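You operate a simulated robot arm through the tools that you are given. There is no shell and no other tool. Be economical: measure what you need, move in short steps, check, and stop when the job is done.

You run a simulated two-armed robot. Do the job below in one go: nothing can be reset, and whatever is moved stays where it is left.

Task
Take the yellow peg tray on the top of the side table and put it away on the top of the fitting table. Put the blue paper cone on the white plate. Put the grease brush on the white card on the top of the board stand. Put the cloth on the top of the collector cabinet away on the free end of the bobbin rack. Put the blue peg tray from the top of the collector cabinet on the top of the packing table and the cream peg tray on the top of the workbench. Any order will do. Set down upright: yellow peg tray, grease brush, peg tray.

The check looks at the end state, three seconds after you hand in, the way a careful person would. Anything else that was tipped, shoved, dropped, spilled or broken makes it a failure. Flat cloth is picked up by pressing the open fingertips on it (5 to 10 N) and closing them slowly along it; thin cloth reads only 2 to 8 mm in the jaws.

Robot
Two 7-joint arms with two-finger parallel grippers on one trunk, on a base that drives. Base frame: it is fixed to the floor where the robot stands at the start and does not move with it; the origin is under the middle of the robot, x ahead of it, y to its left, z up. Lengths are in m, angles in rad, forces in N, time in s.
The left shoulder is at the start at [0.05, 0.177, 1.029], the right one opposite. Places, roughly: blue paper cone (7x7x17 cm) [0.7, -0.2, 0.9]; card [-1.5, -2.75, 0.75]; cloth (12x6x3 cm) [-2.3, -4.5, 0.9]; free end of the bobbin rack (30x13 cm) [-5.32, -1.64, 0.32]; grease brush (3x3x13 cm) [0.7, -1.1, 1]; peg tray [-2.25, -4.5, 1]; top of the fitting table [0.7, -3, 0.8]; top of the packing table [-1.6, -1.1, 0.8]; top of the workbench [0.6, -4.6, 0.9]; white plate (13x13x2 cm) [0.5, -1.9, 0.9]; yellow peg tray (7x7x9 cm) [0.7, -0.1, 0.8]. Payload 3.43 kg a hand.
The TCP of each hand is the grasp point between the finger pads, 0.034 m short of the fingertips. In the tool frame z runs along the fingers and y along their closing line. Largest opening 0.128 m; finger width 0.024, thickness 0.012; the body of the gripper, 0.048 by 0.13 m, starts 0.096 m behind the TCP.
Orientation is that of the tool frame in the base frame, as [roll, pitch, yaw] about the fixed x, y, z axes, in that order (R = Rz(yaw) Ry(pitch) Rx(roll)). With the fingers straight down and closing along the base's y, the tool's x points along the base's -x, its y along +y and its z along -z.

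Tools
- The arms move only by the tool move_arm. It takes "left_targets", "right_targets" or both (then of equal length, played together; a hand with none holds still); each is a list of rows, each an object (a shift or turn left out is 0, a gripper value left out holds the last) with "rotation": the turn, a rotation vector about the tool's x, y, z in degrees, a list of three; "slide": the shift along the tool's x, y, z in m, a list of three; "claw": the closure in counts, from 0 (fully open) to 255 (shut). In form: [{"rotation": [rx, ry, rz], "slide": [x, y, z], "claw": claw}, ...]. A call has 1 to 20 rows; each row is the pose to reach, as a shift and turn from the pose commanded when the call began, along the tool's axes at that moment. Rows are played at 5 a second. More than 0.05 m and 0.15 rad between two rows, or a gripper value outside its range, and nothing of the call is played. A pose out of reach is approached as far as the arm can. The call stops where the force on the tool passes 40 N (or 10 N more than at its start, if that is more) or the arm is blocked; 0.2 s more then pass. Each finger travels about 0.108 m/s and halts on what it meets, pressing with about 38 N; the grip force reading is that of the motor and also rises with nothing between the fingers. The clock runs only during rows and for 0.2 s after the last one: add rows that repeat a pose to give the fingers time. The reply holds the time, the measured pose of the TCP, the force on the tool along the base axes, the opening and the grip force, in the units named above and with some noise, with the torque about the TCP (base axes, N m) and any sound that the robot's microphone picked up.
- Cameras (640 x 400 px; columns grow to the right, rows downward): "scene" is now at [0.1602, -0.0178, 1.2046]; the picture's right is [-0.20, -0.98, 0.00], its down [-0.44, 0.09, -0.90] and it looks along [0.88, -0.18, -0.45] (base axes); focal length 296 px, centre (320, 200). "left" rides on the left gripper at [0.076, 0.011, -0.16] in its tool frame; the picture's right is [-0.15, 0.99, 0.00], its down [-0.88, -0.13, -0.46] and it looks along [-0.45, -0.07, 0.89] (tool axes); focal length 234 px, centre (320, 200). "right" rides on the right gripper at [0.076, -0.011, -0.16] in its tool frame; the picture's right is [0.15, 0.99, 0.00], its down [-0.88, 0.13, -0.46] and it looks along [-0.45, 0.07, 0.89] (tool axes); focal length 234 px, centre (320, 200). There is no depth. A picture from a camera that has moved, and an enlarged one, comes with that camera's place and axes in the base frame and with its lens.
- camera(camera): a new picture of that camera. It takes no simulated time.
- slide_trunk(by): slides the trunk up (or, below 0, down) by that many m; the arms and the scene camera ride with it, the base frame stays. It gives what a move gives, with no picture.
- steer(legs): drives the robot by 1 to 6 legs, each [ahead, turn to the left] in m and rad, along the robot's own axes; the way and the turn of a leg run together, so that a leg with both is an arc; at most 1.5 m and 3.142 rad a leg. The arms and the cameras ride along, it lands a little off, and it stops where it bumps. It gives what a move gives.
- turn_head(pan, tilt): turns the head with the scene camera to pan (to the left, within 1.396 rad either way) and tilt (down, from -0.506 to 1.204), counted from straight ahead of the robot. It gives what a move gives.
- zoom(camera, box): a new picture of the part [left, top, right, bottom] of that camera's present view, enlarged. It takes no simulated time.
- sign_off(): hands the job in; it is judged then, once.

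Go step by step. Nothing tells you exact positions but the pictures and the camera data: compare them with the known pose of the tool, close in by small moves and look again before you grip or let go. The budget is 186 turns and 166 pictures, counting those below and the enlarged ones. Unless the task says otherwise, let go and move clear before handing in, and close with one line.

The tools are called after "Request:" by a JSON object that holds its "fn" and its "kwargs". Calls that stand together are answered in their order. move_arm: Moves the arms, as the interface text tells. Its arguments: {"type":"object","properties":{"left_targets":{"type":"array","items":{"type":"object","properties":{"rotation":{"type":"array","items":{"type":"number"}},"slide":{"type":"array","items":{"type":"number"}},"claw":{"type":"number"}}}},"right_targets":{"type":"array","items":{"type":"object","properties":{"rotation":{"type":"array","items":{"type":"number"}},"slide":{"type":"array","items":{"type":"number"}},"claw":{"type":"number"}}}}},"required":[]} The other tools are called the same way: slide_trunk (by) slides the trunk up or down; steer (legs) drives the base; turn_head (pan, tilt) turns the head that bears the scene camera; camera (camera) takes a picture; zoom (camera, box) takes an enlarged picture of a part of a camera's view; sign_off () hands the job in.

At the start:

```text
clock: 0.0
left_position: [0.4712, 0.0751, 1.0609]
left_tool_rot: [3.141, -0.002, 3.14]
left_wrist_force: [-0.2, 0.5, -0.3]
left_wrist_torque: [0.0, 0.0, -0.01]
left_finger_gap: 0.1282
left_grasp_force: 0.0
right_position: [0.4526, -0.3559, 1.0842]
right_tool_rot: [-3.141, 0.0, 3.141]
right_wrist_force: [0.1, 0.7, 0.2]
right_wrist_torque: [-0.01, 0.0, 0.01]
right_finger_gap: 0.1279
right_grasp_force: 0.0
trunk travel left (down, up): [-0.2, 0.201]
robot x, y, heading: [0.0011, -0.0017, 0.001]
head pan, tilt: [-0.197, 0.461]
```

scene: 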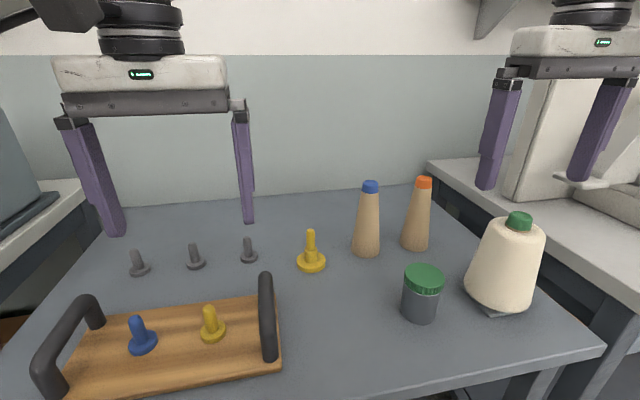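
right: 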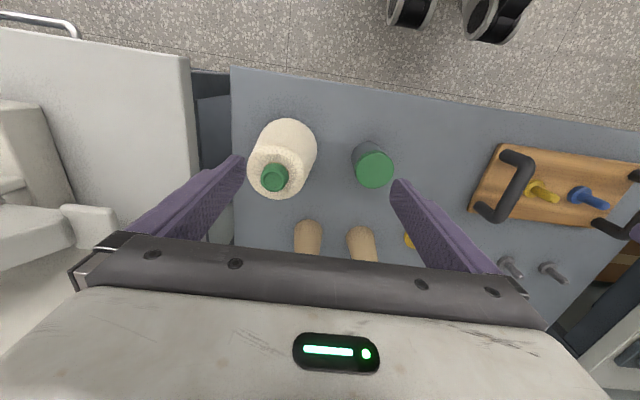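
left: 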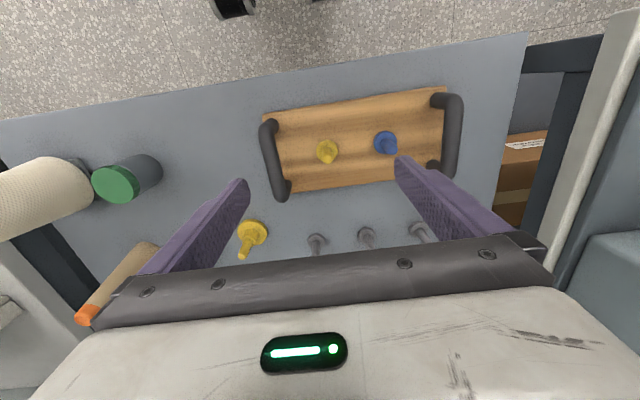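

I see the yellow peg piece at about (0.74, -0.11) and the blue-topped cone at about (0.76, -0.26), both a little far. I'll drive a bit closer and look again.

Request:
{"fn": "steer", "kwargs": {"legs": [[0.12, 0]]}}

Request:
{"fn": "camera", "kwargs": {"camera": "scene"}}

Request:
{"fn": "camera", "kwargs": {"camera": "left"}}

```text
clock: 1.2
left_position: [0.5948, 0.074, 1.0603]
left_tool_rot: [-3.141, -0.001, -3.141]
left_wrist_force: [0.9, 0.4, -0.9]
left_wrist_torque: [0.01, -0.01, -0.03]
left_finger_gap: 0.1283
left_grasp_force: 0.0
right_position: [0.5759, -0.3556, 1.0839]
right_tool_rot: [3.139, 0.0, 3.14]
right_wrist_force: [0.5, 0.2, -0.2]
right_wrist_torque: [0.0, 0.04, 0.01]
right_finger_gap: 0.1281
right_grasp_force: 0.1
trunk travel left (down, up): [-0.2, 0.201]
robot x, y, heading: [0.1226, -0.0006, 0.002]
head pan, tilt: [-0.197, 0.461]
```

```text
162 pictures are left
camera scene: at [0.2843, -0.018, 1.2044], right [-0.2, -0.98, 0.0], down [-0.44, 0.09, -0.9], along [0.88, -0.18, -0.45], focal length 296 px, centre (320, 200)
```

scene: 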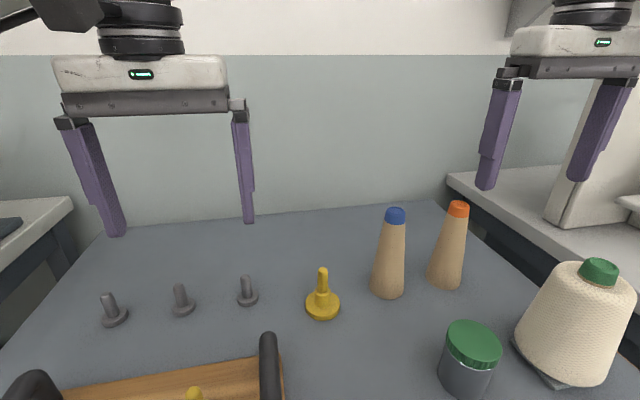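

```text
161 pictures are left
camera left: at [0.5196, 0.0861, 1.2174], right [0.15, 0.99, 0.0], down [0.88, -0.13, 0.46], along [0.45, -0.07, -0.89], focal length 234 px, centre (320, 200)
```

left: 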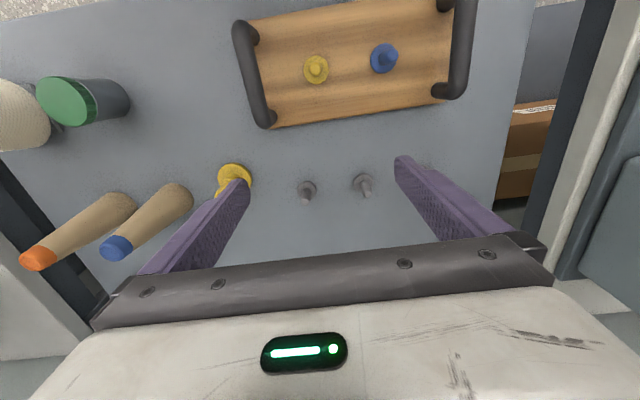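

The views agree: the peg stands at about (0.66, -0.10) with its disc on a top at z≈0.79, and the cone is at about (0.695, -0.236). I bring the left hand over the peg, partly closed.

Request:
{"fn": "move_arm", "kwargs": {"left_targets": [{"slide": [-0.013, -0.035, 0.02], "claw": 100}, {"slide": [-0.026, -0.07, 0.04], "claw": 120}, {"slide": [-0.039, -0.105, 0.06], "claw": 120}, {"slide": [-0.052, -0.14, 0.08], "claw": 120}, {"slide": [-0.065, -0.175, 0.11], "claw": 120}, {"slide": [-0.065, -0.175, 0.11], "claw": 120}]}}

Request:
{"fn": "camera", "kwargs": {"camera": "scene"}}

Request:
{"fn": "camera", "kwargs": {"camera": "left"}}

```text
clock: 2.9
left_position: [0.6807, -0.0613, 0.9595]
left_tool_rot: [-3.107, 0.006, -3.065]
left_wrist_force: [-0.2, 0.4, -0.9]
left_wrist_torque: [-0.03, 0.01, -0.02]
left_finger_gap: 0.0677
left_grasp_force: 0.1
left hand out of reach, approached as far as the arm can: row 5, 6
right_position: [0.5765, -0.3556, 1.0832]
right_tool_rot: [-3.141, 0.001, 3.139]
right_wrist_force: [-0.2, 0.0, -0.7]
right_wrist_torque: [0.0, 0.06, 0.02]
right_finger_gap: 0.1279
right_grasp_force: 0.1
trunk travel left (down, up): [-0.2, 0.201]
robot x, y, heading: [0.1257, 0.0005, -0.001]
head pan, tilt: [-0.197, 0.461]
stopped in row 6 (left hand): the arm was blocked; the commanded pose is now the measured one
```

```text
160 pictures are left
camera scene: at [0.2839, -0.0176, 1.2045], right [-0.2, -0.98, 0.0], down [-0.44, 0.09, -0.9], along [0.88, -0.18, -0.45], focal length 296 px, centre (320, 200)
```

scene: 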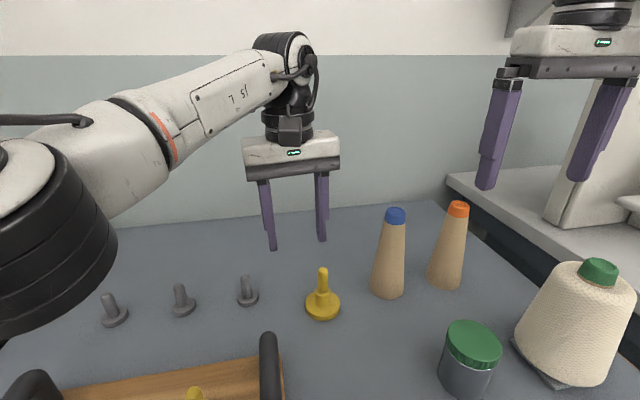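

```text
159 pictures are left
camera left: at [0.6032, -0.0487, 1.1166], right [0.07, 1.0, -0.03], down [0.88, -0.05, 0.46], along [0.46, -0.06, -0.89], focal length 234 px, centre (320, 200)
```

left: 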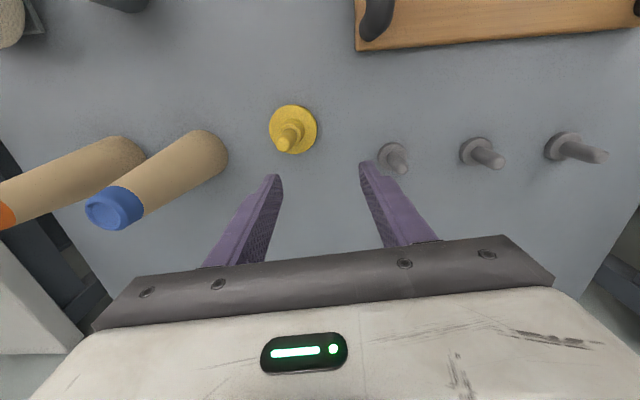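

The left arm can't stretch that far to the right. I back it off and turn the robot to the right so the peg lies on the left hand's side.

Request:
{"fn": "move_arm", "kwargs": {"left_targets": [{"slide": [0.03, 0.03, -0.02], "rotation": [-0.7, 0, 1.5]}, {"slide": [0.06, 0.06, -0.04], "rotation": [-1.4, -0.1, 3]}, {"slide": [0.09, 0.09, -0.06], "rotation": [-2, -0.3, 4.4]}, {"slide": [0.11, 0.12, -0.08], "rotation": [-2, -0.3, 4.4]}, {"slide": [0.12, 0.15, -0.1], "rotation": [-2, -0.3, 4.4]}]}}

Request:
{"fn": "steer", "kwargs": {"legs": [[0, -0.4]]}}

Request:
{"fn": "camera", "kwargs": {"camera": "left"}}

```text
clock: 4.0
left_position: [0.5471, 0.0828, 1.0533]
left_tool_rot: [3.139, 0.012, 3.131]
left_wrist_force: [-0.2, 0.1, -0.6]
left_wrist_torque: [0.01, -0.04, -0.01]
left_finger_gap: 0.0677
left_grasp_force: 0.1
right_position: [0.5765, -0.3572, 1.0859]
right_tool_rot: [3.141, 0.0, 3.141]
right_wrist_force: [0.0, -0.2, -0.6]
right_wrist_torque: [0.0, -0.04, 0.02]
right_finger_gap: 0.1279
right_grasp_force: 0.1
trunk travel left (down, up): [-0.2, 0.201]
robot x, y, heading: [0.1253, 0.0, -0.0]
head pan, tilt: [-0.197, 0.461]
```

```text
clock: 5.6
left_position: [0.5473, -0.0873, 1.054]
left_tool_rot: [3.136, 0.011, 2.741]
left_wrist_force: [-0.1, 0.0, 0.2]
left_wrist_torque: [0.02, 0.02, 0.0]
left_finger_gap: 0.0679
left_grasp_force: 0.0
right_position: [0.4048, -0.5029, 1.0848]
right_tool_rot: [-3.141, 0.0, 2.744]
right_wrist_force: [-0.4, -0.1, 0.3]
right_wrist_torque: [0.01, -0.01, 0.0]
right_finger_gap: 0.1281
right_grasp_force: 0.0
trunk travel left (down, up): [-0.2, 0.201]
robot x, y, heading: [0.1266, 0.001, -0.396]
head pan, tilt: [-0.197, 0.461]
```

```text
158 pictures are left
camera left: at [0.4792, -0.0464, 1.2102], right [0.52, 0.85, 0.01], down [0.75, -0.46, 0.47], along [0.4, -0.24, -0.88], focal length 234 px, centre (320, 200)
```

left: 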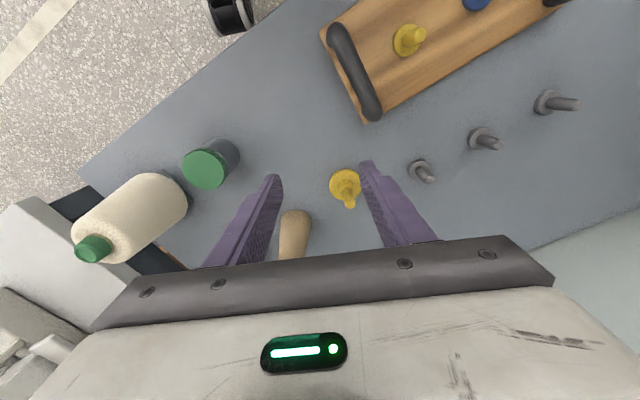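

The peg again comes out at (0.66, -0.10). I move the left hand above it.

Request:
{"fn": "move_arm", "kwargs": {"left_targets": [{"slide": [-0.04, 0.011, 0.01]}, {"slide": [-0.08, 0.022, 0.03]}, {"slide": [-0.11, 0.031, 0.06]}, {"slide": [-0.11, 0.031, 0.1]}, {"slide": [-0.11, 0.031, 0.123]}, {"slide": [-0.11, 0.031, 0.123]}]}}

Request:
{"fn": "camera", "kwargs": {"camera": "left"}}

Request:
{"fn": "turn_head", "kwargs": {"pan": 0.2, "tilt": 0.6}}

Request:
{"fn": "camera", "kwargs": {"camera": "scene"}}

```text
clock: 7.0
left_position: [0.6639, -0.0993, 0.931]
left_tool_rot: [3.137, 0.013, 2.741]
left_wrist_force: [0.0, -0.3, 0.6]
left_wrist_torque: [0.01, 0.01, -0.03]
left_finger_gap: 0.0676
left_grasp_force: 0.2
right_position: [0.4045, -0.5028, 1.0856]
right_tool_rot: [3.141, -0.001, 2.745]
right_wrist_force: [0.8, 0.3, 0.2]
right_wrist_torque: [0.01, 0.02, -0.02]
right_finger_gap: 0.1284
right_grasp_force: 0.1
trunk travel left (down, up): [-0.2, 0.201]
robot x, y, heading: [0.12, 0.0031, -0.387]
head pan, tilt: [-0.197, 0.461]
```

```text
157 pictures are left
camera left: at [0.5966, -0.0592, 1.0888], right [0.52, 0.85, 0.01], down [0.75, -0.46, 0.47], along [0.4, -0.24, -0.88], focal length 234 px, centre (320, 200)
```

left: 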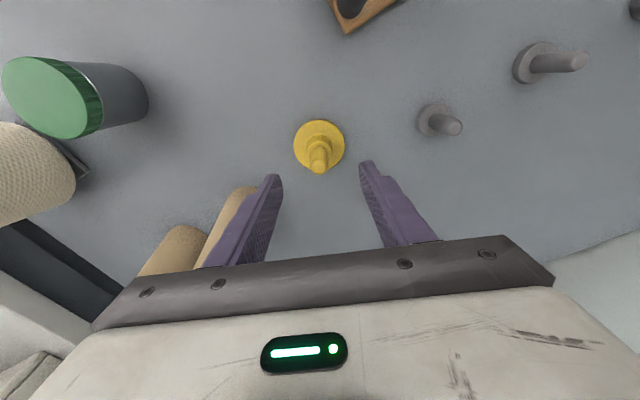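

```text
clock: 7.9
left_position: [0.6639, -0.0994, 0.9318]
left_tool_rot: [3.138, 0.013, 2.739]
left_wrist_force: [-0.1, 0.5, 0.0]
left_wrist_torque: [-0.02, 0.02, -0.01]
left_finger_gap: 0.0677
left_grasp_force: 0.0
right_position: [0.4044, -0.5014, 1.0852]
right_tool_rot: [3.141, 0.001, 2.747]
right_wrist_force: [0.5, -0.2, -0.7]
right_wrist_torque: [-0.02, -0.03, 0.01]
right_finger_gap: 0.128
right_grasp_force: 0.1
trunk travel left (down, up): [-0.2, 0.201]
robot x, y, heading: [0.12, -0.002, -0.396]
head pan, tilt: [0.201, 0.6]
```

```text
156 pictures are left
camera scene: at [0.2751, -0.0439, 1.1921], right [-0.19, -0.98, 0.0], down [-0.55, 0.11, -0.83], along [0.81, -0.16, -0.56], focal length 296 px, centre (320, 200)
```

scene: 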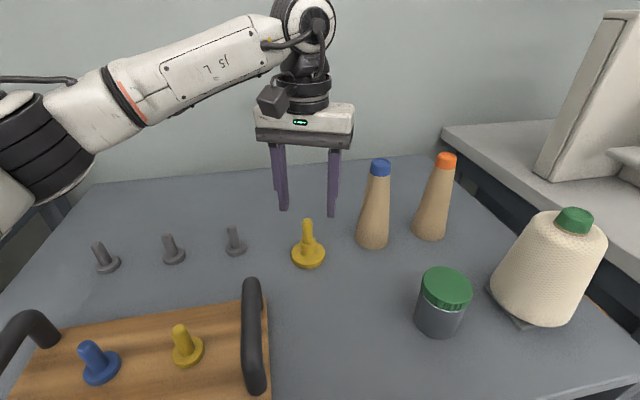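

The hand is centred over the peg; its top is at z≈0.88 and its disc at 0.80. I descend, grip the stem and check.

Request:
{"fn": "move_arm", "kwargs": {"left_targets": [{"slide": [0.003, 0, 0.04]}, {"slide": [0.003, 0, 0.072]}, {"slide": [0.003, 0, 0.072], "claw": 170}, {"slide": [0.003, 0, 0.072], "claw": 230}, {"slide": [0.003, 0, 0.072], "claw": 255}, {"slide": [0.003, 0, 0.072], "claw": 255}, {"slide": [0.003, 0, 0.072], "claw": 255}]}}

Request:
{"fn": "camera", "kwargs": {"camera": "left"}}

```text
clock: 9.5
left_position: [0.6611, -0.0995, 0.8572]
left_tool_rot: [3.137, 0.012, 2.738]
left_wrist_force: [0.0, 0.6, -0.5]
left_wrist_torque: [-0.01, 0.01, -0.01]
left_finger_gap: 0.0267
left_grasp_force: 37.9
right_position: [0.4035, -0.5035, 1.0858]
right_tool_rot: [-3.141, -0.001, 2.745]
right_wrist_force: [0.5, 0.0, 0.7]
right_wrist_torque: [0.06, -0.01, 0.03]
right_finger_gap: 0.1281
right_grasp_force: 0.0
trunk travel left (down, up): [-0.2, 0.201]
robot x, y, heading: [0.1264, 0.0009, -0.392]
head pan, tilt: [0.201, 0.6]
```

```text
155 pictures are left
camera left: at [0.593, -0.0585, 1.0151], right [0.52, 0.85, 0.01], down [0.75, -0.46, 0.47], along [0.4, -0.24, -0.88], focal length 234 px, centre (320, 200)
```

left: 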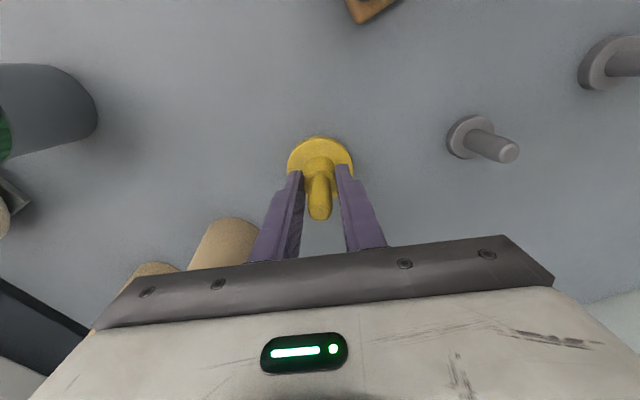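

The peg is held (26.7 mm). I lift it, draw the left hand back and left, and turn the robot back to face the cone with the right hand.

Request:
{"fn": "move_arm", "kwargs": {"left_targets": [{"slide": [0.003, 0, -0.01]}, {"slide": [0.003, 0, -0.05]}, {"slide": [0.003, 0, -0.1]}, {"slide": [0.01, 0.01, -0.145]}, {"slide": [0.04, 0.03, -0.18]}, {"slide": [0.07, 0.06, -0.2]}, {"slide": [0.1, 0.09, -0.2]}, {"slide": [0.1, 0.12, -0.2]}]}}

Request:
{"fn": "steer", "kwargs": {"legs": [[0, 0.39]]}}

Request:
{"fn": "turn_head", "kwargs": {"pan": -0.3, "tilt": 0.6}}

Request:
{"fn": "camera", "kwargs": {"camera": "scene"}}

Request:
{"fn": "camera", "kwargs": {"camera": "right"}}

Request:
{"fn": "camera", "kwargs": {"camera": "left"}}

```text
refused: row 5 steps farther than a row can; nothing moved
```

```text
clock: 11.1
left_position: [0.6574, 0.1132, 0.8583]
left_tool_rot: [3.138, 0.01, 3.132]
left_wrist_force: [0.2, 0.3, 0.7]
left_wrist_torque: [-0.02, -0.09, -0.05]
left_finger_gap: 0.0266
left_grasp_force: 37.7
right_position: [0.5751, -0.3581, 1.0843]
right_tool_rot: [-3.14, 0.001, 3.138]
right_wrist_force: [-0.2, -0.2, -0.7]
right_wrist_torque: [0.01, -0.01, 0.02]
right_finger_gap: 0.1278
right_grasp_force: 0.1
trunk travel left (down, up): [-0.2, 0.201]
robot x, y, heading: [0.1217, 0.0002, -0.0]
head pan, tilt: [0.201, 0.6]
```

```text
clock: 12.0
left_position: [0.6579, 0.1127, 0.8588]
left_tool_rot: [3.138, 0.012, 3.132]
left_wrist_force: [1.0, -0.5, 0.4]
left_wrist_torque: [-0.02, -0.02, -0.03]
left_finger_gap: 0.0265
left_grasp_force: 38.0
right_position: [0.5741, -0.3579, 1.0844]
right_tool_rot: [-3.141, 0.0, 3.136]
right_wrist_force: [0.3, 0.2, -0.7]
right_wrist_torque: [0.02, 0.02, 0.01]
right_finger_gap: 0.1279
right_grasp_force: 0.1
trunk travel left (down, up): [-0.2, 0.201]
robot x, y, heading: [0.125, -0.0029, -0.004]
head pan, tilt: [-0.3, 0.6]
```

```text
154 pictures are left
camera scene: at [0.2782, -0.0266, 1.192], right [-0.3, -0.95, 0.0], down [-0.54, 0.17, -0.83], along [0.79, -0.25, -0.56], focal length 296 px, centre (320, 200)
```

scene: 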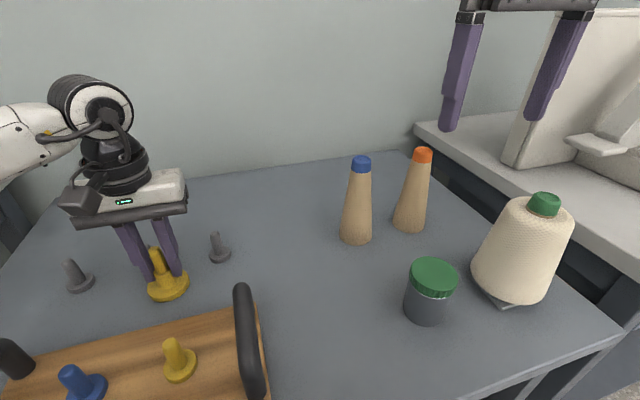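

```text
153 pictures are left
camera right: at [0.4996, -0.3681, 1.2447], right [-0.14, 0.99, 0.0], down [0.88, 0.13, 0.46], along [0.45, 0.06, -0.89], focal length 234 px, centre (320, 200)
```

right: 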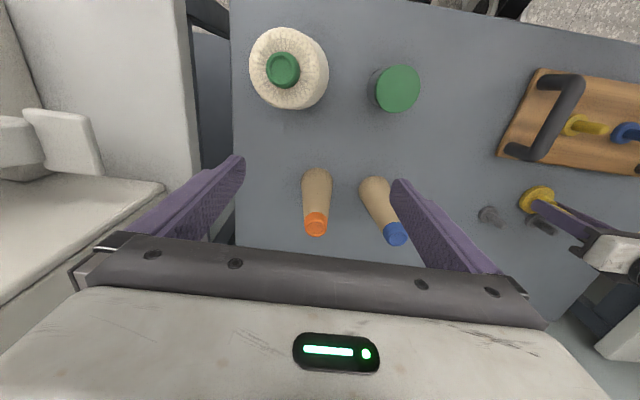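

```text
152 pictures are left
camera left: at [0.5802, 0.1246, 1.0153], right [0.16, 0.99, 0.01], down [0.87, -0.14, 0.47], along [0.46, -0.07, -0.88], focal length 234 px, centre (320, 200)
```

left: 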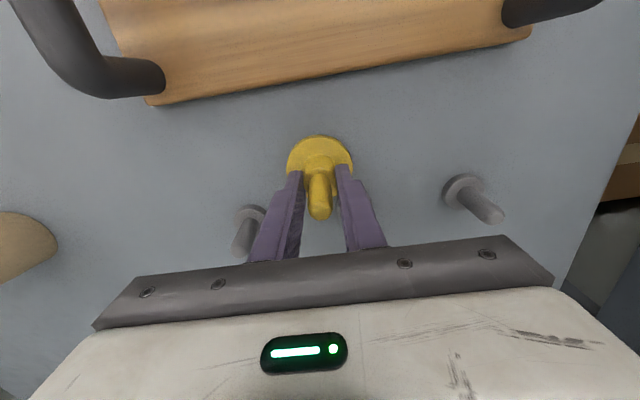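

My lift call was refused before the turn, so the peg slid along the table; the pictures show the grey pegs and the tray where they were. I lift it now, with shorter steps.

Request:
{"fn": "move_arm", "kwargs": {"left_targets": [{"slide": [0, 0, -0.03]}, {"slide": [0, 0, -0.07]}, {"slide": [0, 0, -0.11]}, {"slide": [0, 0, -0.15]}, {"slide": [0.03, 0.02, -0.18]}, {"slide": [0.06, 0.04, -0.2]}, {"slide": [0.09, 0.06, -0.21]}, {"slide": [0.1, 0.08, -0.22]}]}}

Request:
{"fn": "camera", "kwargs": {"camera": "scene"}}

```text
clock: 13.8
left_position: [0.5541, 0.1942, 1.0772]
left_tool_rot: [3.137, 0.013, 3.131]
left_wrist_force: [0.3, -0.2, -0.4]
left_wrist_torque: [-0.01, 0.0, 0.02]
left_finger_gap: 0.0269
left_grasp_force: 37.7
right_position: [0.5744, -0.3571, 1.0844]
right_tool_rot: [3.141, 0.0, 3.137]
right_wrist_force: [-0.1, 0.1, 0.4]
right_wrist_torque: [0.0, 0.01, -0.01]
right_finger_gap: 0.1279
right_grasp_force: 0.0
trunk travel left (down, up): [-0.2, 0.201]
robot x, y, heading: [0.1238, 0.0013, -0.005]
head pan, tilt: [-0.3, 0.6]
```

```text
151 pictures are left
camera scene: at [0.278, -0.0265, 1.1921], right [-0.3, -0.95, 0.0], down [-0.54, 0.17, -0.83], along [0.79, -0.25, -0.56], focal length 296 px, centre (320, 200)
```

scene: 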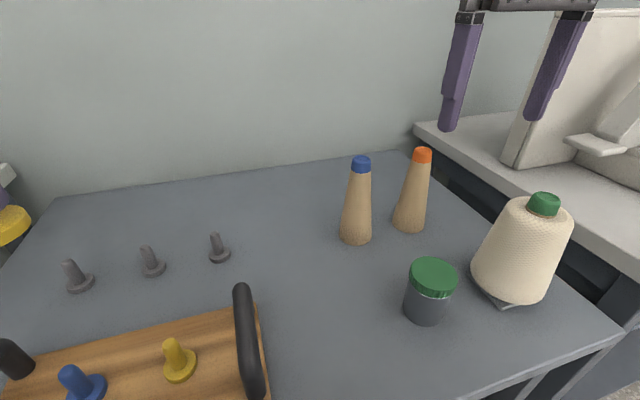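

All else still stands. The cone is at about (0.69, -0.232); I bring the right hand over it.

Request:
{"fn": "move_arm", "kwargs": {"right_targets": [{"slide": [-0.03, 0.032, 0], "claw": 90}, {"slide": [-0.06, 0.064, 0], "claw": 90}, {"slide": [-0.09, 0.096, 0], "claw": 90}, {"slide": [-0.116, 0.125, 0.02], "claw": 90}, {"slide": [-0.116, 0.125, 0.06], "claw": 90}]}}

Request:
{"fn": "camera", "kwargs": {"camera": "right"}}

Request:
{"fn": "camera", "kwargs": {"camera": "scene"}}

```text
clock: 15.0
left_position: [0.5564, 0.1929, 1.0768]
left_tool_rot: [3.137, 0.012, 3.132]
left_wrist_force: [0.6, -1.1, -0.9]
left_wrist_torque: [0.0, 0.02, 0.01]
left_finger_gap: 0.0267
left_grasp_force: 38.2
right_position: [0.6909, -0.2331, 1.0211]
right_tool_rot: [3.141, -0.001, 3.136]
right_wrist_force: [0.6, 0.2, -1.1]
right_wrist_torque: [-0.04, -0.02, -0.03]
right_finger_gap: 0.0827
right_grasp_force: 0.0
trunk travel left (down, up): [-0.2, 0.201]
robot x, y, heading: [0.1233, -0.0021, -0.003]
head pan, tilt: [-0.3, 0.6]
```

```text
150 pictures are left
camera right: at [0.6155, -0.244, 1.1823], right [-0.14, 0.99, 0.0], down [0.88, 0.13, 0.46], along [0.45, 0.07, -0.89], focal length 234 px, centre (320, 200)
```

right: 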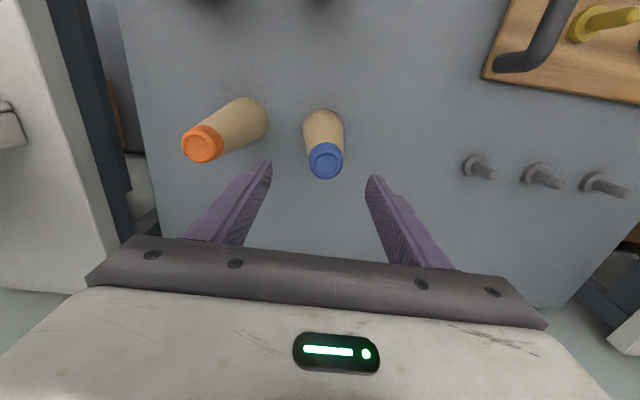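

```text
149 pictures are left
camera scene: at [0.2784, -0.0271, 1.192], right [-0.3, -0.95, 0.0], down [-0.54, 0.17, -0.82], along [0.79, -0.25, -0.57], focal length 296 px, centre (320, 200)
```

scene: 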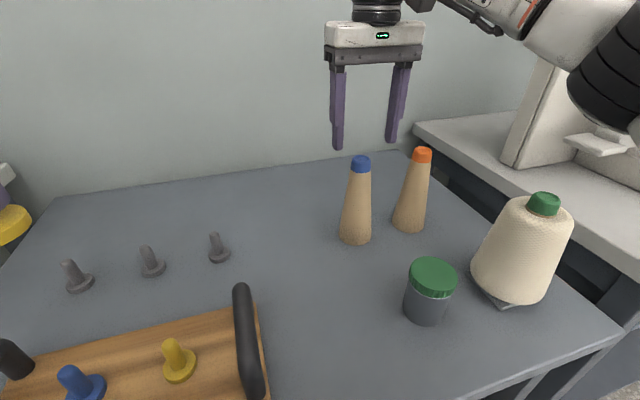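

Cone axis is about (0.685, -0.229). I descend around it and grip.

Request:
{"fn": "move_arm", "kwargs": {"right_targets": [{"slide": [0.005, 0.004, 0.03]}, {"slide": [0.005, 0.004, 0.07]}, {"slide": [0.005, 0.004, 0.11]}, {"slide": [0.005, 0.004, 0.121]}, {"slide": [0.005, 0.004, 0.121], "claw": 130}, {"slide": [0.005, 0.004, 0.121], "claw": 160}, {"slide": [0.005, 0.004, 0.121], "claw": 190}, {"slide": [0.005, 0.004, 0.121], "claw": 210}, {"slide": [0.005, 0.004, 0.121], "claw": 210}]}}

Request:
{"fn": "camera", "kwargs": {"camera": "right"}}

```text
clock: 17.0
left_position: [0.5549, 0.1925, 1.0779]
left_tool_rot: [3.14, 0.012, 3.131]
left_wrist_force: [0.6, 0.3, -0.8]
left_wrist_torque: [0.0, 0.0, 0.02]
left_finger_gap: 0.0268
left_grasp_force: 38.2
right_position: [0.686, -0.2291, 0.9051]
right_tool_rot: [-3.141, 0.0, 3.135]
right_wrist_force: [-0.2, -0.3, 0.0]
right_wrist_torque: [-0.01, -0.02, 0.06]
right_finger_gap: 0.05
right_grasp_force: 37.8
trunk travel left (down, up): [-0.2, 0.201]
robot x, y, heading: [0.1261, 0.0014, -0.003]
head pan, tilt: [-0.3, 0.6]
```

```text
148 pictures are left
camera right: at [0.6103, -0.2394, 1.0647], right [-0.14, 0.99, 0.0], down [0.88, 0.13, 0.46], along [0.45, 0.06, -0.89], focal length 234 px, centre (320, 200)
```

right: 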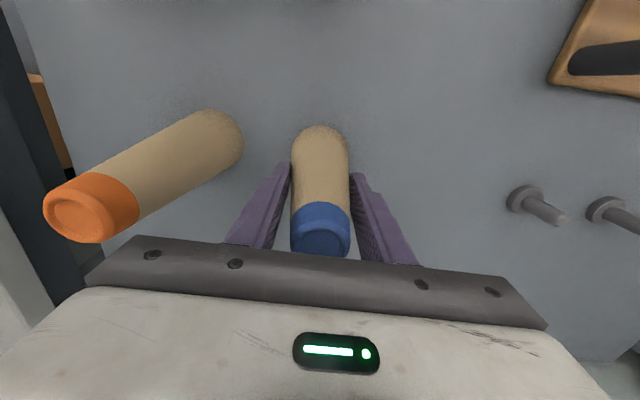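

Cone held (50 mm). I lift it straight up, bring it in, then back away from the table.

Request:
{"fn": "move_arm", "kwargs": {"right_targets": [{"slide": [0, 0, -0.02]}, {"slide": [0, 0, -0.06]}, {"slide": [0, 0, -0.1]}, {"slide": [0, 0, -0.14]}, {"slide": [0.03, -0.01, -0.17]}, {"slide": [0.07, -0.02, -0.18]}, {"slide": [0.11, -0.03, -0.18]}, {"slide": [0.15, -0.03, -0.18]}]}}

Request:
{"fn": "steer", "kwargs": {"legs": [[-0.6, 0], [0, -0.8]]}}

Request:
{"fn": "turn_head", "kwargs": {"pan": 0, "tilt": 0.35}}

Request:
{"fn": "camera", "kwargs": {"camera": "scene"}}

```text
clock: 18.8
left_position: [0.556, 0.1923, 1.0778]
left_tool_rot: [3.136, 0.014, 3.131]
left_wrist_force: [0.4, 0.1, -0.7]
left_wrist_torque: [0.01, 0.0, 0.02]
left_finger_gap: 0.0264
left_grasp_force: 37.4
right_position: [0.5337, -0.2612, 1.0835]
right_tool_rot: [3.141, -0.001, 3.134]
right_wrist_force: [0.4, 0.1, -0.4]
right_wrist_torque: [0.01, -0.03, -0.01]
right_finger_gap: 0.0501
right_grasp_force: 37.9
trunk travel left (down, up): [-0.2, 0.201]
robot x, y, heading: [0.1248, 0.0008, 0.0]
head pan, tilt: [-0.3, 0.6]
```

```text
clock: 24.3
left_position: [-0.0469, -0.1718, 1.0777]
left_tool_rot: [3.137, 0.016, 2.327]
left_wrist_force: [0.0, 0.9, -0.8]
left_wrist_torque: [0.02, -0.02, 0.01]
left_finger_gap: 0.0266
left_grasp_force: 38.4
right_position: [-0.3875, -0.4722, 1.0832]
right_tool_rot: [3.14, 0.0, 2.335]
right_wrist_force: [-0.2, 0.3, -1.1]
right_wrist_torque: [-0.03, -0.04, -0.04]
right_finger_gap: 0.0499
right_grasp_force: 38.0
trunk travel left (down, up): [-0.2, 0.201]
robot x, y, heading: [-0.4867, 0.0018, -0.808]
head pan, tilt: [-0.3, 0.6]
```

```text
clock: 25.1
left_position: [-0.0471, -0.1719, 1.0776]
left_tool_rot: [3.138, 0.014, 2.327]
left_wrist_force: [0.2, -0.1, -0.9]
left_wrist_torque: [0.01, 0.0, -0.02]
left_finger_gap: 0.0267
left_grasp_force: 38.4
right_position: [-0.3874, -0.4721, 1.0838]
right_tool_rot: [-3.141, -0.001, 2.333]
right_wrist_force: [0.4, 0.2, -0.1]
right_wrist_torque: [0.01, -0.02, -0.03]
right_finger_gap: 0.0498
right_grasp_force: 37.9
trunk travel left (down, up): [-0.2, 0.201]
robot x, y, heading: [-0.4839, 0.0086, -0.809]
head pan, tilt: [0.0, 0.351]
```

```text
147 pictures are left
camera scene: at [-0.3722, -0.1133, 1.2147], right [-0.72, -0.69, 0.0], down [-0.24, 0.25, -0.94], along [0.65, -0.68, -0.34], focal length 296 px, centre (320, 200)
```

scene: 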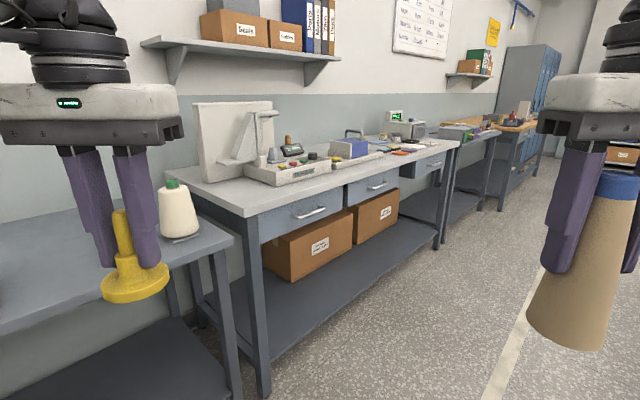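

The benches run along the wall. I drive along the aisle to the plate at y≈-1.9 and face it.

Request:
{"fn": "steer", "kwargs": {"legs": [[0, -0.77], [1.2, 0], [0.65, 0], [0, 1.58]]}}

Request:
{"fn": "turn_head", "kwargs": {"pan": 0, "tilt": 0.45}}

Request:
{"fn": "camera", "kwargs": {"camera": "scene"}}

```text
clock: 40.2
left_position: [-0.059, -1.5898, 1.077]
left_tool_rot: [3.137, 0.011, -3.099]
left_wrist_force: [0.1, 0.1, -0.9]
left_wrist_torque: [0.03, 0.01, -0.03]
left_finger_gap: 0.0263
left_grasp_force: 37.7
right_position: [-0.0551, -2.0452, 1.0846]
right_tool_rot: [3.141, 0.001, -3.093]
right_wrist_force: [-0.3, 0.3, 0.5]
right_wrist_torque: [-0.02, 0.0, -0.02]
right_finger_gap: 0.0496
right_grasp_force: 37.8
trunk travel left (down, up): [-0.2, 0.201]
robot x, y, heading: [-0.4776, -1.8074, 0.052]
head pan, tilt: [0.0, 0.351]
```

```text
clock: 40.9
left_position: [-0.0576, -1.5925, 1.0766]
left_tool_rot: [3.138, 0.012, -3.097]
left_wrist_force: [-0.8, -0.3, -1.3]
left_wrist_torque: [0.0, -0.02, 0.02]
left_finger_gap: 0.0267
left_grasp_force: 37.9
right_position: [-0.0548, -2.0456, 1.0827]
right_tool_rot: [3.141, 0.0, -3.093]
right_wrist_force: [0.3, 0.2, -0.2]
right_wrist_torque: [-0.01, -0.03, -0.05]
right_finger_gap: 0.05
right_grasp_force: 38.1
trunk travel left (down, up): [-0.2, 0.201]
robot x, y, heading: [-0.4774, -1.8114, 0.049]
head pan, tilt: [0.0, 0.45]
```

```text
146 pictures are left
camera scene: at [-0.3173, -1.7994, 1.2056], right [0.05, -1.0, 0.0], down [-0.43, -0.02, -0.9], along [0.9, 0.05, -0.43], focal length 296 px, centre (320, 200)
```

scene: 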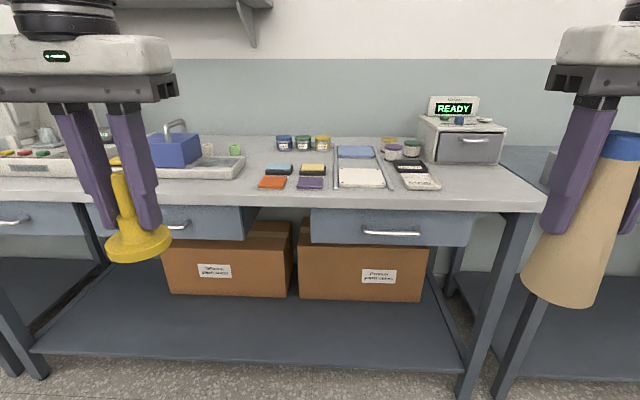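

The white plate is the white square near (0.55, -1.88) on the bench. I drive closer.

Request:
{"fn": "steer", "kwargs": {"legs": [[0.44, -0.05]]}}

Request:
{"fn": "camera", "kwargs": {"camera": "scene"}}

Request:
{"fn": "camera", "kwargs": {"camera": "right"}}

```text
clock: 43.5
left_position: [0.3812, -1.6028, 1.0773]
left_tool_rot: [3.137, 0.012, 3.136]
left_wrist_force: [-0.1, -0.8, -0.5]
left_wrist_torque: [0.01, 0.03, -0.01]
left_finger_gap: 0.0267
left_grasp_force: 37.3
right_position: [0.3612, -2.0574, 1.0834]
right_tool_rot: [-3.14, 0.0, 3.141]
right_wrist_force: [0.4, -0.2, -0.5]
right_wrist_torque: [-0.04, -0.01, 0.0]
right_finger_gap: 0.0498
right_grasp_force: 38.2
trunk travel left (down, up): [-0.2, 0.201]
robot x, y, heading: [-0.0496, -1.7996, -0.001]
head pan, tilt: [0.0, 0.45]
```

```text
145 pictures are left
camera scene: at [0.1129, -1.7971, 1.2055], right [0.0, -1.0, 0.0], down [-0.44, 0.0, -0.9], along [0.9, 0.0, -0.44], focal length 296 px, centre (320, 200)
```

scene: 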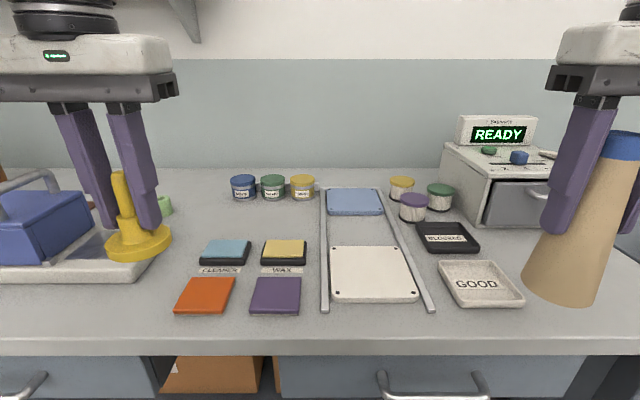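

```text
144 pictures are left
camera right: at [0.2871, -2.0665, 1.2438], right [-0.14, 0.99, 0.0], down [0.88, 0.13, 0.46], along [0.45, 0.07, -0.89], focal length 234 px, centre (320, 200)
```

right: 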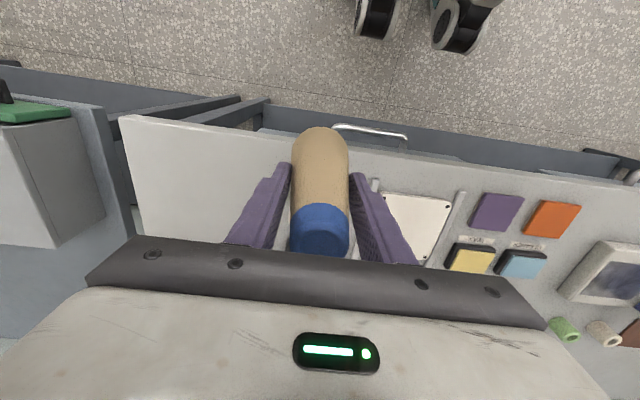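

The plate's centre is about (0.49, -1.87) with its top near z 0.895. I turn left a bit so it lies on the right hand's side.

Request:
{"fn": "steer", "kwargs": {"legs": [[0, 0.3]]}}

Request:
{"fn": "camera", "kwargs": {"camera": "right"}}

Request:
{"fn": "camera", "kwargs": {"camera": "scene"}}

```text
clock: 44.9
left_position: [0.3044, -1.4821, 1.0774]
left_tool_rot: [3.14, 0.013, -2.844]
left_wrist_force: [0.2, -0.6, -0.6]
left_wrist_torque: [0.0, -0.01, 0.01]
left_finger_gap: 0.0265
left_grasp_force: 38.2
right_position: [0.421, -1.9204, 1.0842]
right_tool_rot: [3.141, 0.001, -2.838]
right_wrist_force: [0.3, 0.0, -0.4]
right_wrist_torque: [0.0, -0.03, -0.03]
right_finger_gap: 0.0498
right_grasp_force: 37.7
trunk travel left (down, up): [-0.2, 0.201]
robot x, y, heading: [-0.0484, -1.7975, 0.303]
head pan, tilt: [0.0, 0.45]
```

```text
143 pictures are left
camera right: at [0.352, -1.9534, 1.2441], right [-0.43, 0.9, 0.0], down [0.8, 0.39, 0.46], along [0.41, 0.2, -0.89], focal length 234 px, centre (320, 200)
```

right: 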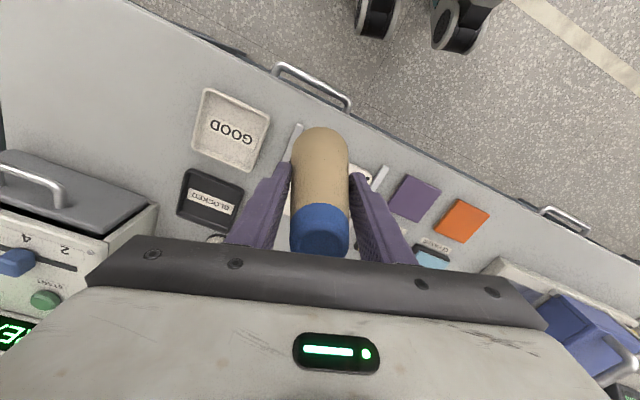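

```text
142 pictures are left
camera scene: at [0.1052, -1.7483, 1.2056], right [0.3, -0.95, 0.0], down [-0.42, -0.13, -0.9], along [0.86, 0.27, -0.44], focal length 296 px, centre (320, 200)
```

scene: 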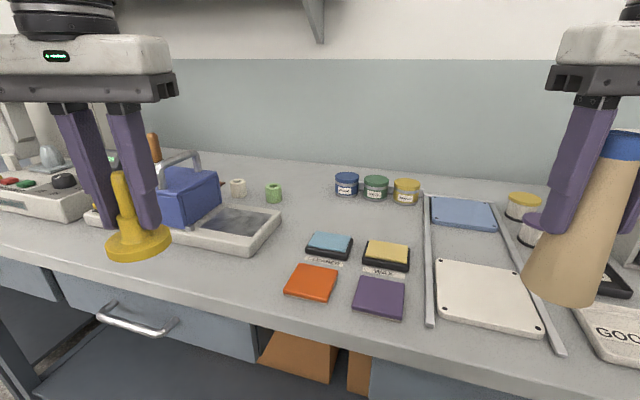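

I move the cone over the plate's centre, keeping a few cm above it.

Request:
{"fn": "move_arm", "kwargs": {"right_targets": [{"slide": [-0.04, 0.012, 0]}, {"slide": [-0.08, 0.024, 0]}, {"slide": [-0.08, 0.024, 0.03]}, {"slide": [-0.08, 0.024, 0.05]}, {"slide": [-0.08, 0.024, 0.05]}]}}

Request:
{"fn": "camera", "kwargs": {"camera": "scene"}}

Request:
{"fn": "camera", "kwargs": {"camera": "right"}}

```text
clock: 46.1
left_position: [0.3044, -1.4824, 1.0773]
left_tool_rot: [3.138, 0.012, -2.844]
left_wrist_force: [0.0, -0.3, 0.6]
left_wrist_torque: [0.04, 0.03, 0.02]
left_finger_gap: 0.0264
left_grasp_force: 38.0
right_position: [0.4906, -1.8757, 1.0342]
right_tool_rot: [-3.141, -0.001, -2.841]
right_wrist_force: [-0.5, -0.1, 0.5]
right_wrist_torque: [0.03, 0.0, 0.0]
right_finger_gap: 0.0495
right_grasp_force: 38.4
trunk travel left (down, up): [-0.2, 0.201]
robot x, y, heading: [-0.0498, -1.7968, 0.296]
head pan, tilt: [0.0, 0.45]
```

```text
141 pictures are left
camera scene: at [0.1052, -1.7487, 1.2056], right [0.3, -0.95, 0.0], down [-0.42, -0.13, -0.9], along [0.86, 0.27, -0.44], focal length 296 px, centre (320, 200)
```

scene: 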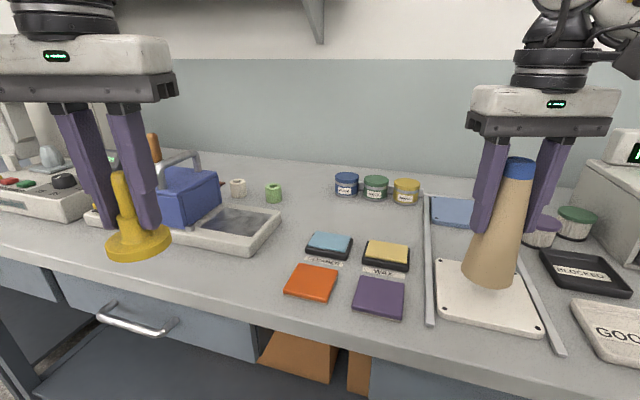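

```text
140 pictures are left
camera right: at [0.4225, -1.9077, 1.194], right [-0.43, 0.9, 0.0], down [0.8, 0.39, 0.46], along [0.41, 0.2, -0.89], focal length 234 px, centre (320, 200)
```

right: 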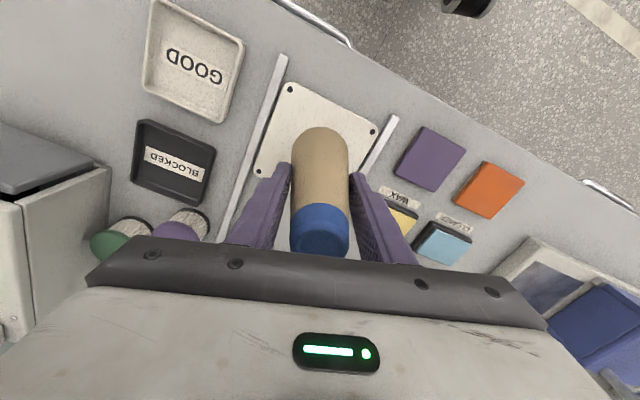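

Well centred above the plate. I lower it in small steps toward contact.

Request:
{"fn": "move_arm", "kwargs": {"right_targets": [{"slide": [-0.003, 0, 0.01]}, {"slide": [-0.003, 0, 0.016]}, {"slide": [-0.003, 0, 0.02]}]}}

Request:
{"fn": "zoom", "kwargs": {"camera": "scene", "box": [400, 140, 600, 350]}}

```text
clock: 46.9
left_position: [0.3034, -1.483, 1.0769]
left_tool_rot: [3.138, 0.012, -2.846]
left_wrist_force: [0.1, -0.5, -0.3]
left_wrist_torque: [0.03, -0.03, 0.0]
left_finger_gap: 0.0263
left_grasp_force: 38.5
right_position: [0.4924, -1.8741, 1.0138]
right_tool_rot: [3.141, -0.002, -2.843]
right_wrist_force: [-0.7, 0.1, 0.1]
right_wrist_torque: [0.01, 0.0, -0.02]
right_finger_gap: 0.0497
right_grasp_force: 38.6
trunk travel left (down, up): [-0.2, 0.201]
robot x, y, heading: [-0.0504, -1.7934, 0.297]
head pan, tilt: [0.0, 0.45]
```

```text
1.90 times, centred on (500, 245) of scene
camera zoom: at [0.1053, -1.7487, 1.2056], right [0.3, -0.95, 0.0], down [-0.42, -0.13, -0.9], along [0.86, 0.27, -0.44], focal length 563 px, centre (-23, 114)
```

zoom: 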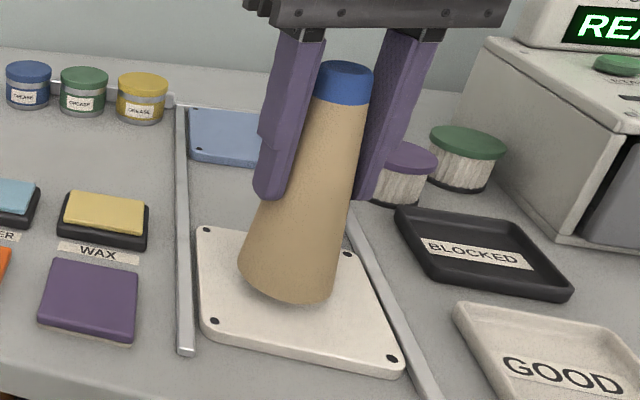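

Request:
{"fn": "move_arm", "kwargs": {"right_targets": [{"slide": [0, 0, 0.003]}, {"slide": [0, 0, 0.006]}]}}

Request:
{"fn": "zoom", "kwargs": {"camera": "scene", "box": [440, 240, 560, 340]}}

```text
clock: 47.5
left_position: [0.3042, -1.482, 1.0769]
left_tool_rot: [3.139, 0.014, -2.845]
left_wrist_force: [-0.2, -0.5, -1.3]
left_wrist_torque: [0.02, -0.02, -0.02]
left_finger_gap: 0.0264
left_grasp_force: 37.9
right_position: [0.4934, -1.8726, 1.0087]
right_tool_rot: [-3.142, -0.001, -2.839]
right_wrist_force: [-0.3, 0.0, -0.5]
right_wrist_torque: [0.01, -0.04, 0.01]
right_finger_gap: 0.0497
right_grasp_force: 38.0
trunk travel left (down, up): [-0.2, 0.201]
robot x, y, heading: [-0.0481, -1.7984, 0.304]
head pan, tilt: [0.0, 0.45]
```

```text
4.00 times, centred on (500, 290) of scene
camera zoom: at [0.1053, -1.7487, 1.2056], right [0.3, -0.95, 0.0], down [-0.42, -0.13, -0.9], along [0.86, 0.27, -0.44], focal length 1182 px, centre (-400, -160)
```

zoom: 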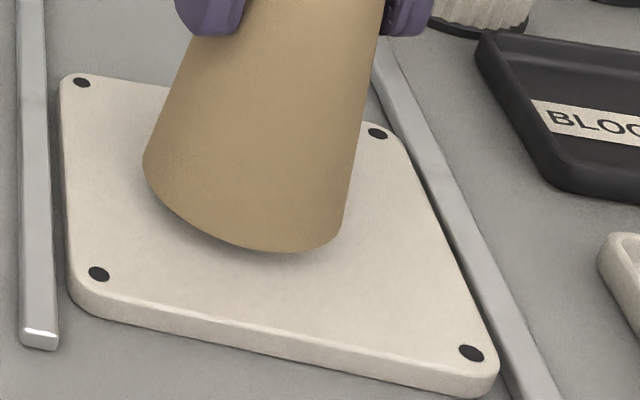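

Still a hair above the plate. I keep lowering in tiny steps.

Request:
{"fn": "move_arm", "kwargs": {"right_targets": [{"slide": [0, 0, 0.003]}, {"slide": [0, 0, 0.006]}]}}

Request:
{"fn": "zoom", "kwargs": {"camera": "scene", "box": [440, 240, 560, 340]}}

```text
clock: 48.1
left_position: [0.3042, -1.4828, 1.0776]
left_tool_rot: [3.139, 0.012, -2.847]
left_wrist_force: [0.3, 0.9, -0.3]
left_wrist_torque: [0.02, 0.02, -0.02]
left_finger_gap: 0.0269
left_grasp_force: 37.5
right_position: [0.4922, -1.8731, 1.0023]
right_tool_rot: [3.141, -0.001, -2.84]
right_wrist_force: [0.4, 0.6, -0.8]
right_wrist_torque: [-0.02, -0.02, 0.03]
right_finger_gap: 0.0497
right_grasp_force: 37.6
trunk travel left (down, up): [-0.2, 0.201]
robot x, y, heading: [-0.0503, -1.7976, 0.304]
head pan, tilt: [0.0, 0.45]
```

```text
4.00 times, centred on (500, 290) of scene
camera zoom: at [0.1053, -1.7487, 1.2056], right [0.3, -0.95, 0.0], down [-0.42, -0.13, -0.9], along [0.86, 0.27, -0.44], focal length 1182 px, centre (-400, -160)
```

zoom: 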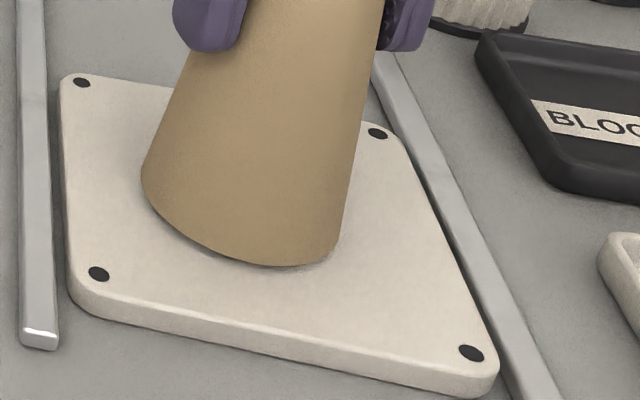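

Request:
{"fn": "move_arm", "kwargs": {"right_targets": [{"slide": [0, 0, 0.002]}, {"slide": [0, 0, 0.004]}, {"slide": [0, 0, 0.006]}]}}

Request:
{"fn": "zoom", "kwargs": {"camera": "scene", "box": [440, 240, 560, 340]}}

```text
clock: 48.9
left_position: [0.3024, -1.482, 1.077]
left_tool_rot: [3.138, 0.013, -2.845]
left_wrist_force: [0.7, -0.4, -0.2]
left_wrist_torque: [0.01, 0.0, 0.0]
left_finger_gap: 0.0265
left_grasp_force: 37.8
right_position: [0.4923, -1.8734, 0.9971]
right_tool_rot: [3.141, 0.005, -2.842]
right_wrist_force: [1.0, -1.2, 15.0]
right_wrist_torque: [-0.33, 0.19, 0.0]
right_finger_gap: 0.0495
right_grasp_force: 38.3
trunk travel left (down, up): [-0.2, 0.201]
robot x, y, heading: [-0.0503, -1.7978, 0.304]
head pan, tilt: [0.0, 0.45]
```

```text
4.00 times, centred on (500, 290) of scene
camera zoom: at [0.1042, -1.7486, 1.2061], right [0.3, -0.95, 0.0], down [-0.41, -0.13, -0.9], along [0.86, 0.27, -0.43], focal length 1182 px, centre (-400, -160)
```

zoom: 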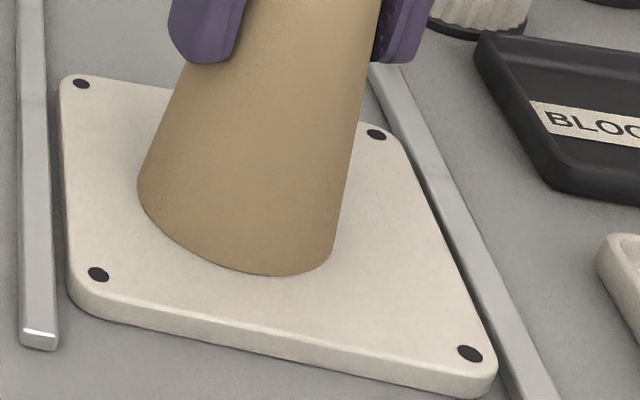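

Contact: 15 N on the tool. I ease up slightly, open the fingers and rise clear.

Request:
{"fn": "move_arm", "kwargs": {"right_targets": [{"slide": [0, 0, -0.002]}, {"slide": [0, 0, -0.002], "claw": 185}, {"slide": [0, 0, -0.002], "claw": 140}, {"slide": [0, 0, -0.002], "claw": 100}, {"slide": [0, 0, -0.002], "claw": 90}, {"slide": [0, 0, -0.04]}, {"slide": [0, 0, -0.08]}, {"slide": [0, 0, -0.12]}]}}

Request:
{"fn": "camera", "kwargs": {"camera": "scene"}}

```text
clock: 50.7
left_position: [0.303, -1.4819, 1.0775]
left_tool_rot: [3.138, 0.014, -2.845]
left_wrist_force: [0.8, 1.2, -0.7]
left_wrist_torque: [0.01, -0.04, 0.0]
left_finger_gap: 0.0264
left_grasp_force: 37.5
right_position: [0.4941, -1.8731, 1.1182]
right_tool_rot: [-3.141, 0.002, -2.839]
right_wrist_force: [0.5, 0.4, 0.1]
right_wrist_torque: [0.03, -0.01, 0.02]
right_finger_gap: 0.0826
right_grasp_force: 0.1
trunk travel left (down, up): [-0.2, 0.201]
robot x, y, heading: [-0.0513, -1.7987, 0.305]
head pan, tilt: [0.0, 0.45]
```

```text
135 pictures are left
camera scene: at [0.1047, -1.7484, 1.2056], right [0.3, -0.95, 0.0], down [-0.41, -0.13, -0.9], along [0.86, 0.27, -0.43], focal length 296 px, centre (320, 200)
```

scene: 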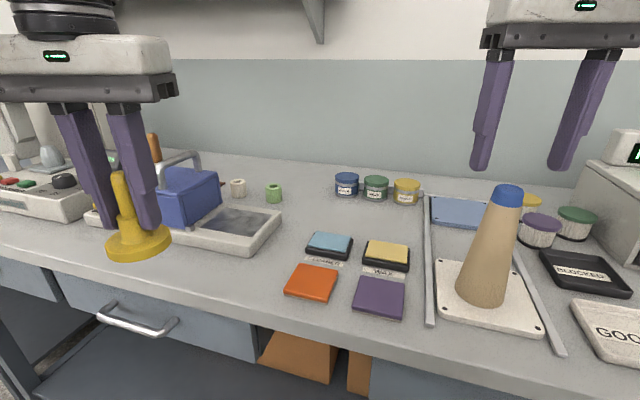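

The cone stands on the plate. I retract the right hand, back off and look at the grease brush area.

Request:
{"fn": "move_arm", "kwargs": {"right_targets": [{"slide": [0, 0, -0.03]}, {"slide": [0.04, 0, -0.05]}, {"slide": [0.08, 0, -0.05]}, {"slide": [0.12, 0, -0.05]}]}}

Request:
{"fn": "steer", "kwargs": {"legs": [[-0.4, 0], [0, 1.2], [0.75, 0], [0, -1.5]]}}

Request:
{"fn": "camera", "kwargs": {"camera": "scene"}}

```text
clock: 51.7
left_position: [0.303, -1.4831, 1.0778]
left_tool_rot: [3.139, 0.014, -2.846]
left_wrist_force: [0.7, 0.4, -0.2]
left_wrist_torque: [0.01, -0.02, 0.0]
left_finger_gap: 0.0266
left_grasp_force: 37.4
right_position: [0.3792, -1.9118, 1.1682]
right_tool_rot: [3.141, 0.002, -2.84]
right_wrist_force: [0.6, 0.2, 0.4]
right_wrist_torque: [0.0, 0.0, -0.02]
right_finger_gap: 0.0831
right_grasp_force: 0.0
trunk travel left (down, up): [-0.2, 0.201]
robot x, y, heading: [-0.0485, -1.7986, 0.301]
head pan, tilt: [0.0, 0.45]
```

```text
clock: 64.6
left_position: [0.0376, -0.9629, 1.0775]
left_tool_rot: [3.138, 0.013, -3.137]
left_wrist_force: [-0.7, -0.3, -0.7]
left_wrist_torque: [0.01, 0.0, -0.03]
left_finger_gap: 0.0264
left_grasp_force: 37.8
right_position: [-0.0116, -1.3934, 1.1682]
right_tool_rot: [-3.141, 0.002, -3.13]
right_wrist_force: [-0.3, -0.6, 0.1]
right_wrist_torque: [0.04, -0.02, -0.03]
right_finger_gap: 0.083
right_grasp_force: 0.0
trunk travel left (down, up): [-0.2, 0.201]
robot x, y, heading: [-0.3901, -1.1622, 0.012]
head pan, tilt: [0.0, 0.45]
```

```text
134 pictures are left
camera scene: at [-0.2289, -1.1605, 1.2056], right [0.01, -1.0, 0.0], down [-0.44, -0.01, -0.9], along [0.9, 0.01, -0.44], focal length 296 px, centre (320, 200)
```

scene: 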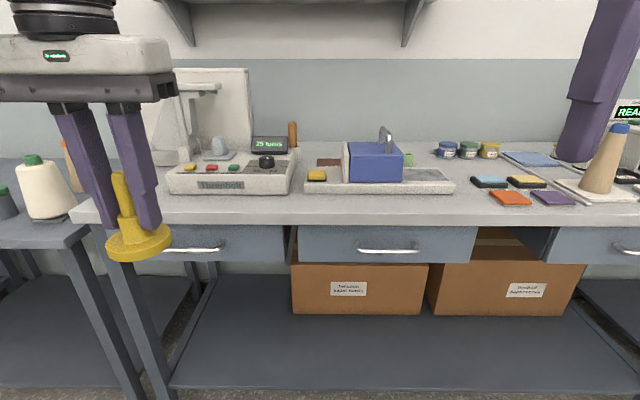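

Request:
{"fn": "zoom", "kwargs": {"camera": "scene", "box": [240, 100, 400, 200]}}

```text
4.00 times, centred on (320, 150) of scene
camera zoom: at [-0.2289, -1.1605, 1.2056], right [0.01, -1.0, 0.0], down [-0.44, -0.01, -0.9], along [0.9, 0.01, -0.44], focal length 1182 px, centre (320, 400)
```

zoom: 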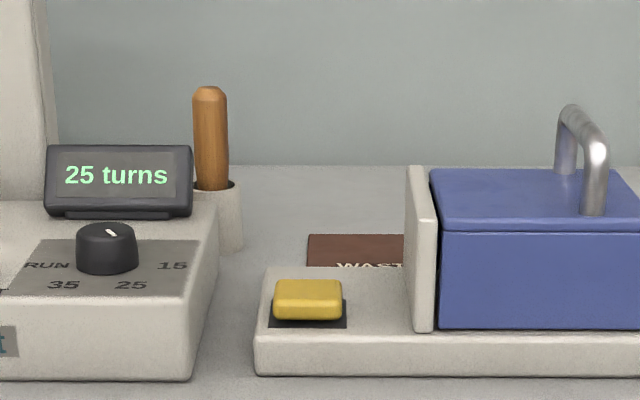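

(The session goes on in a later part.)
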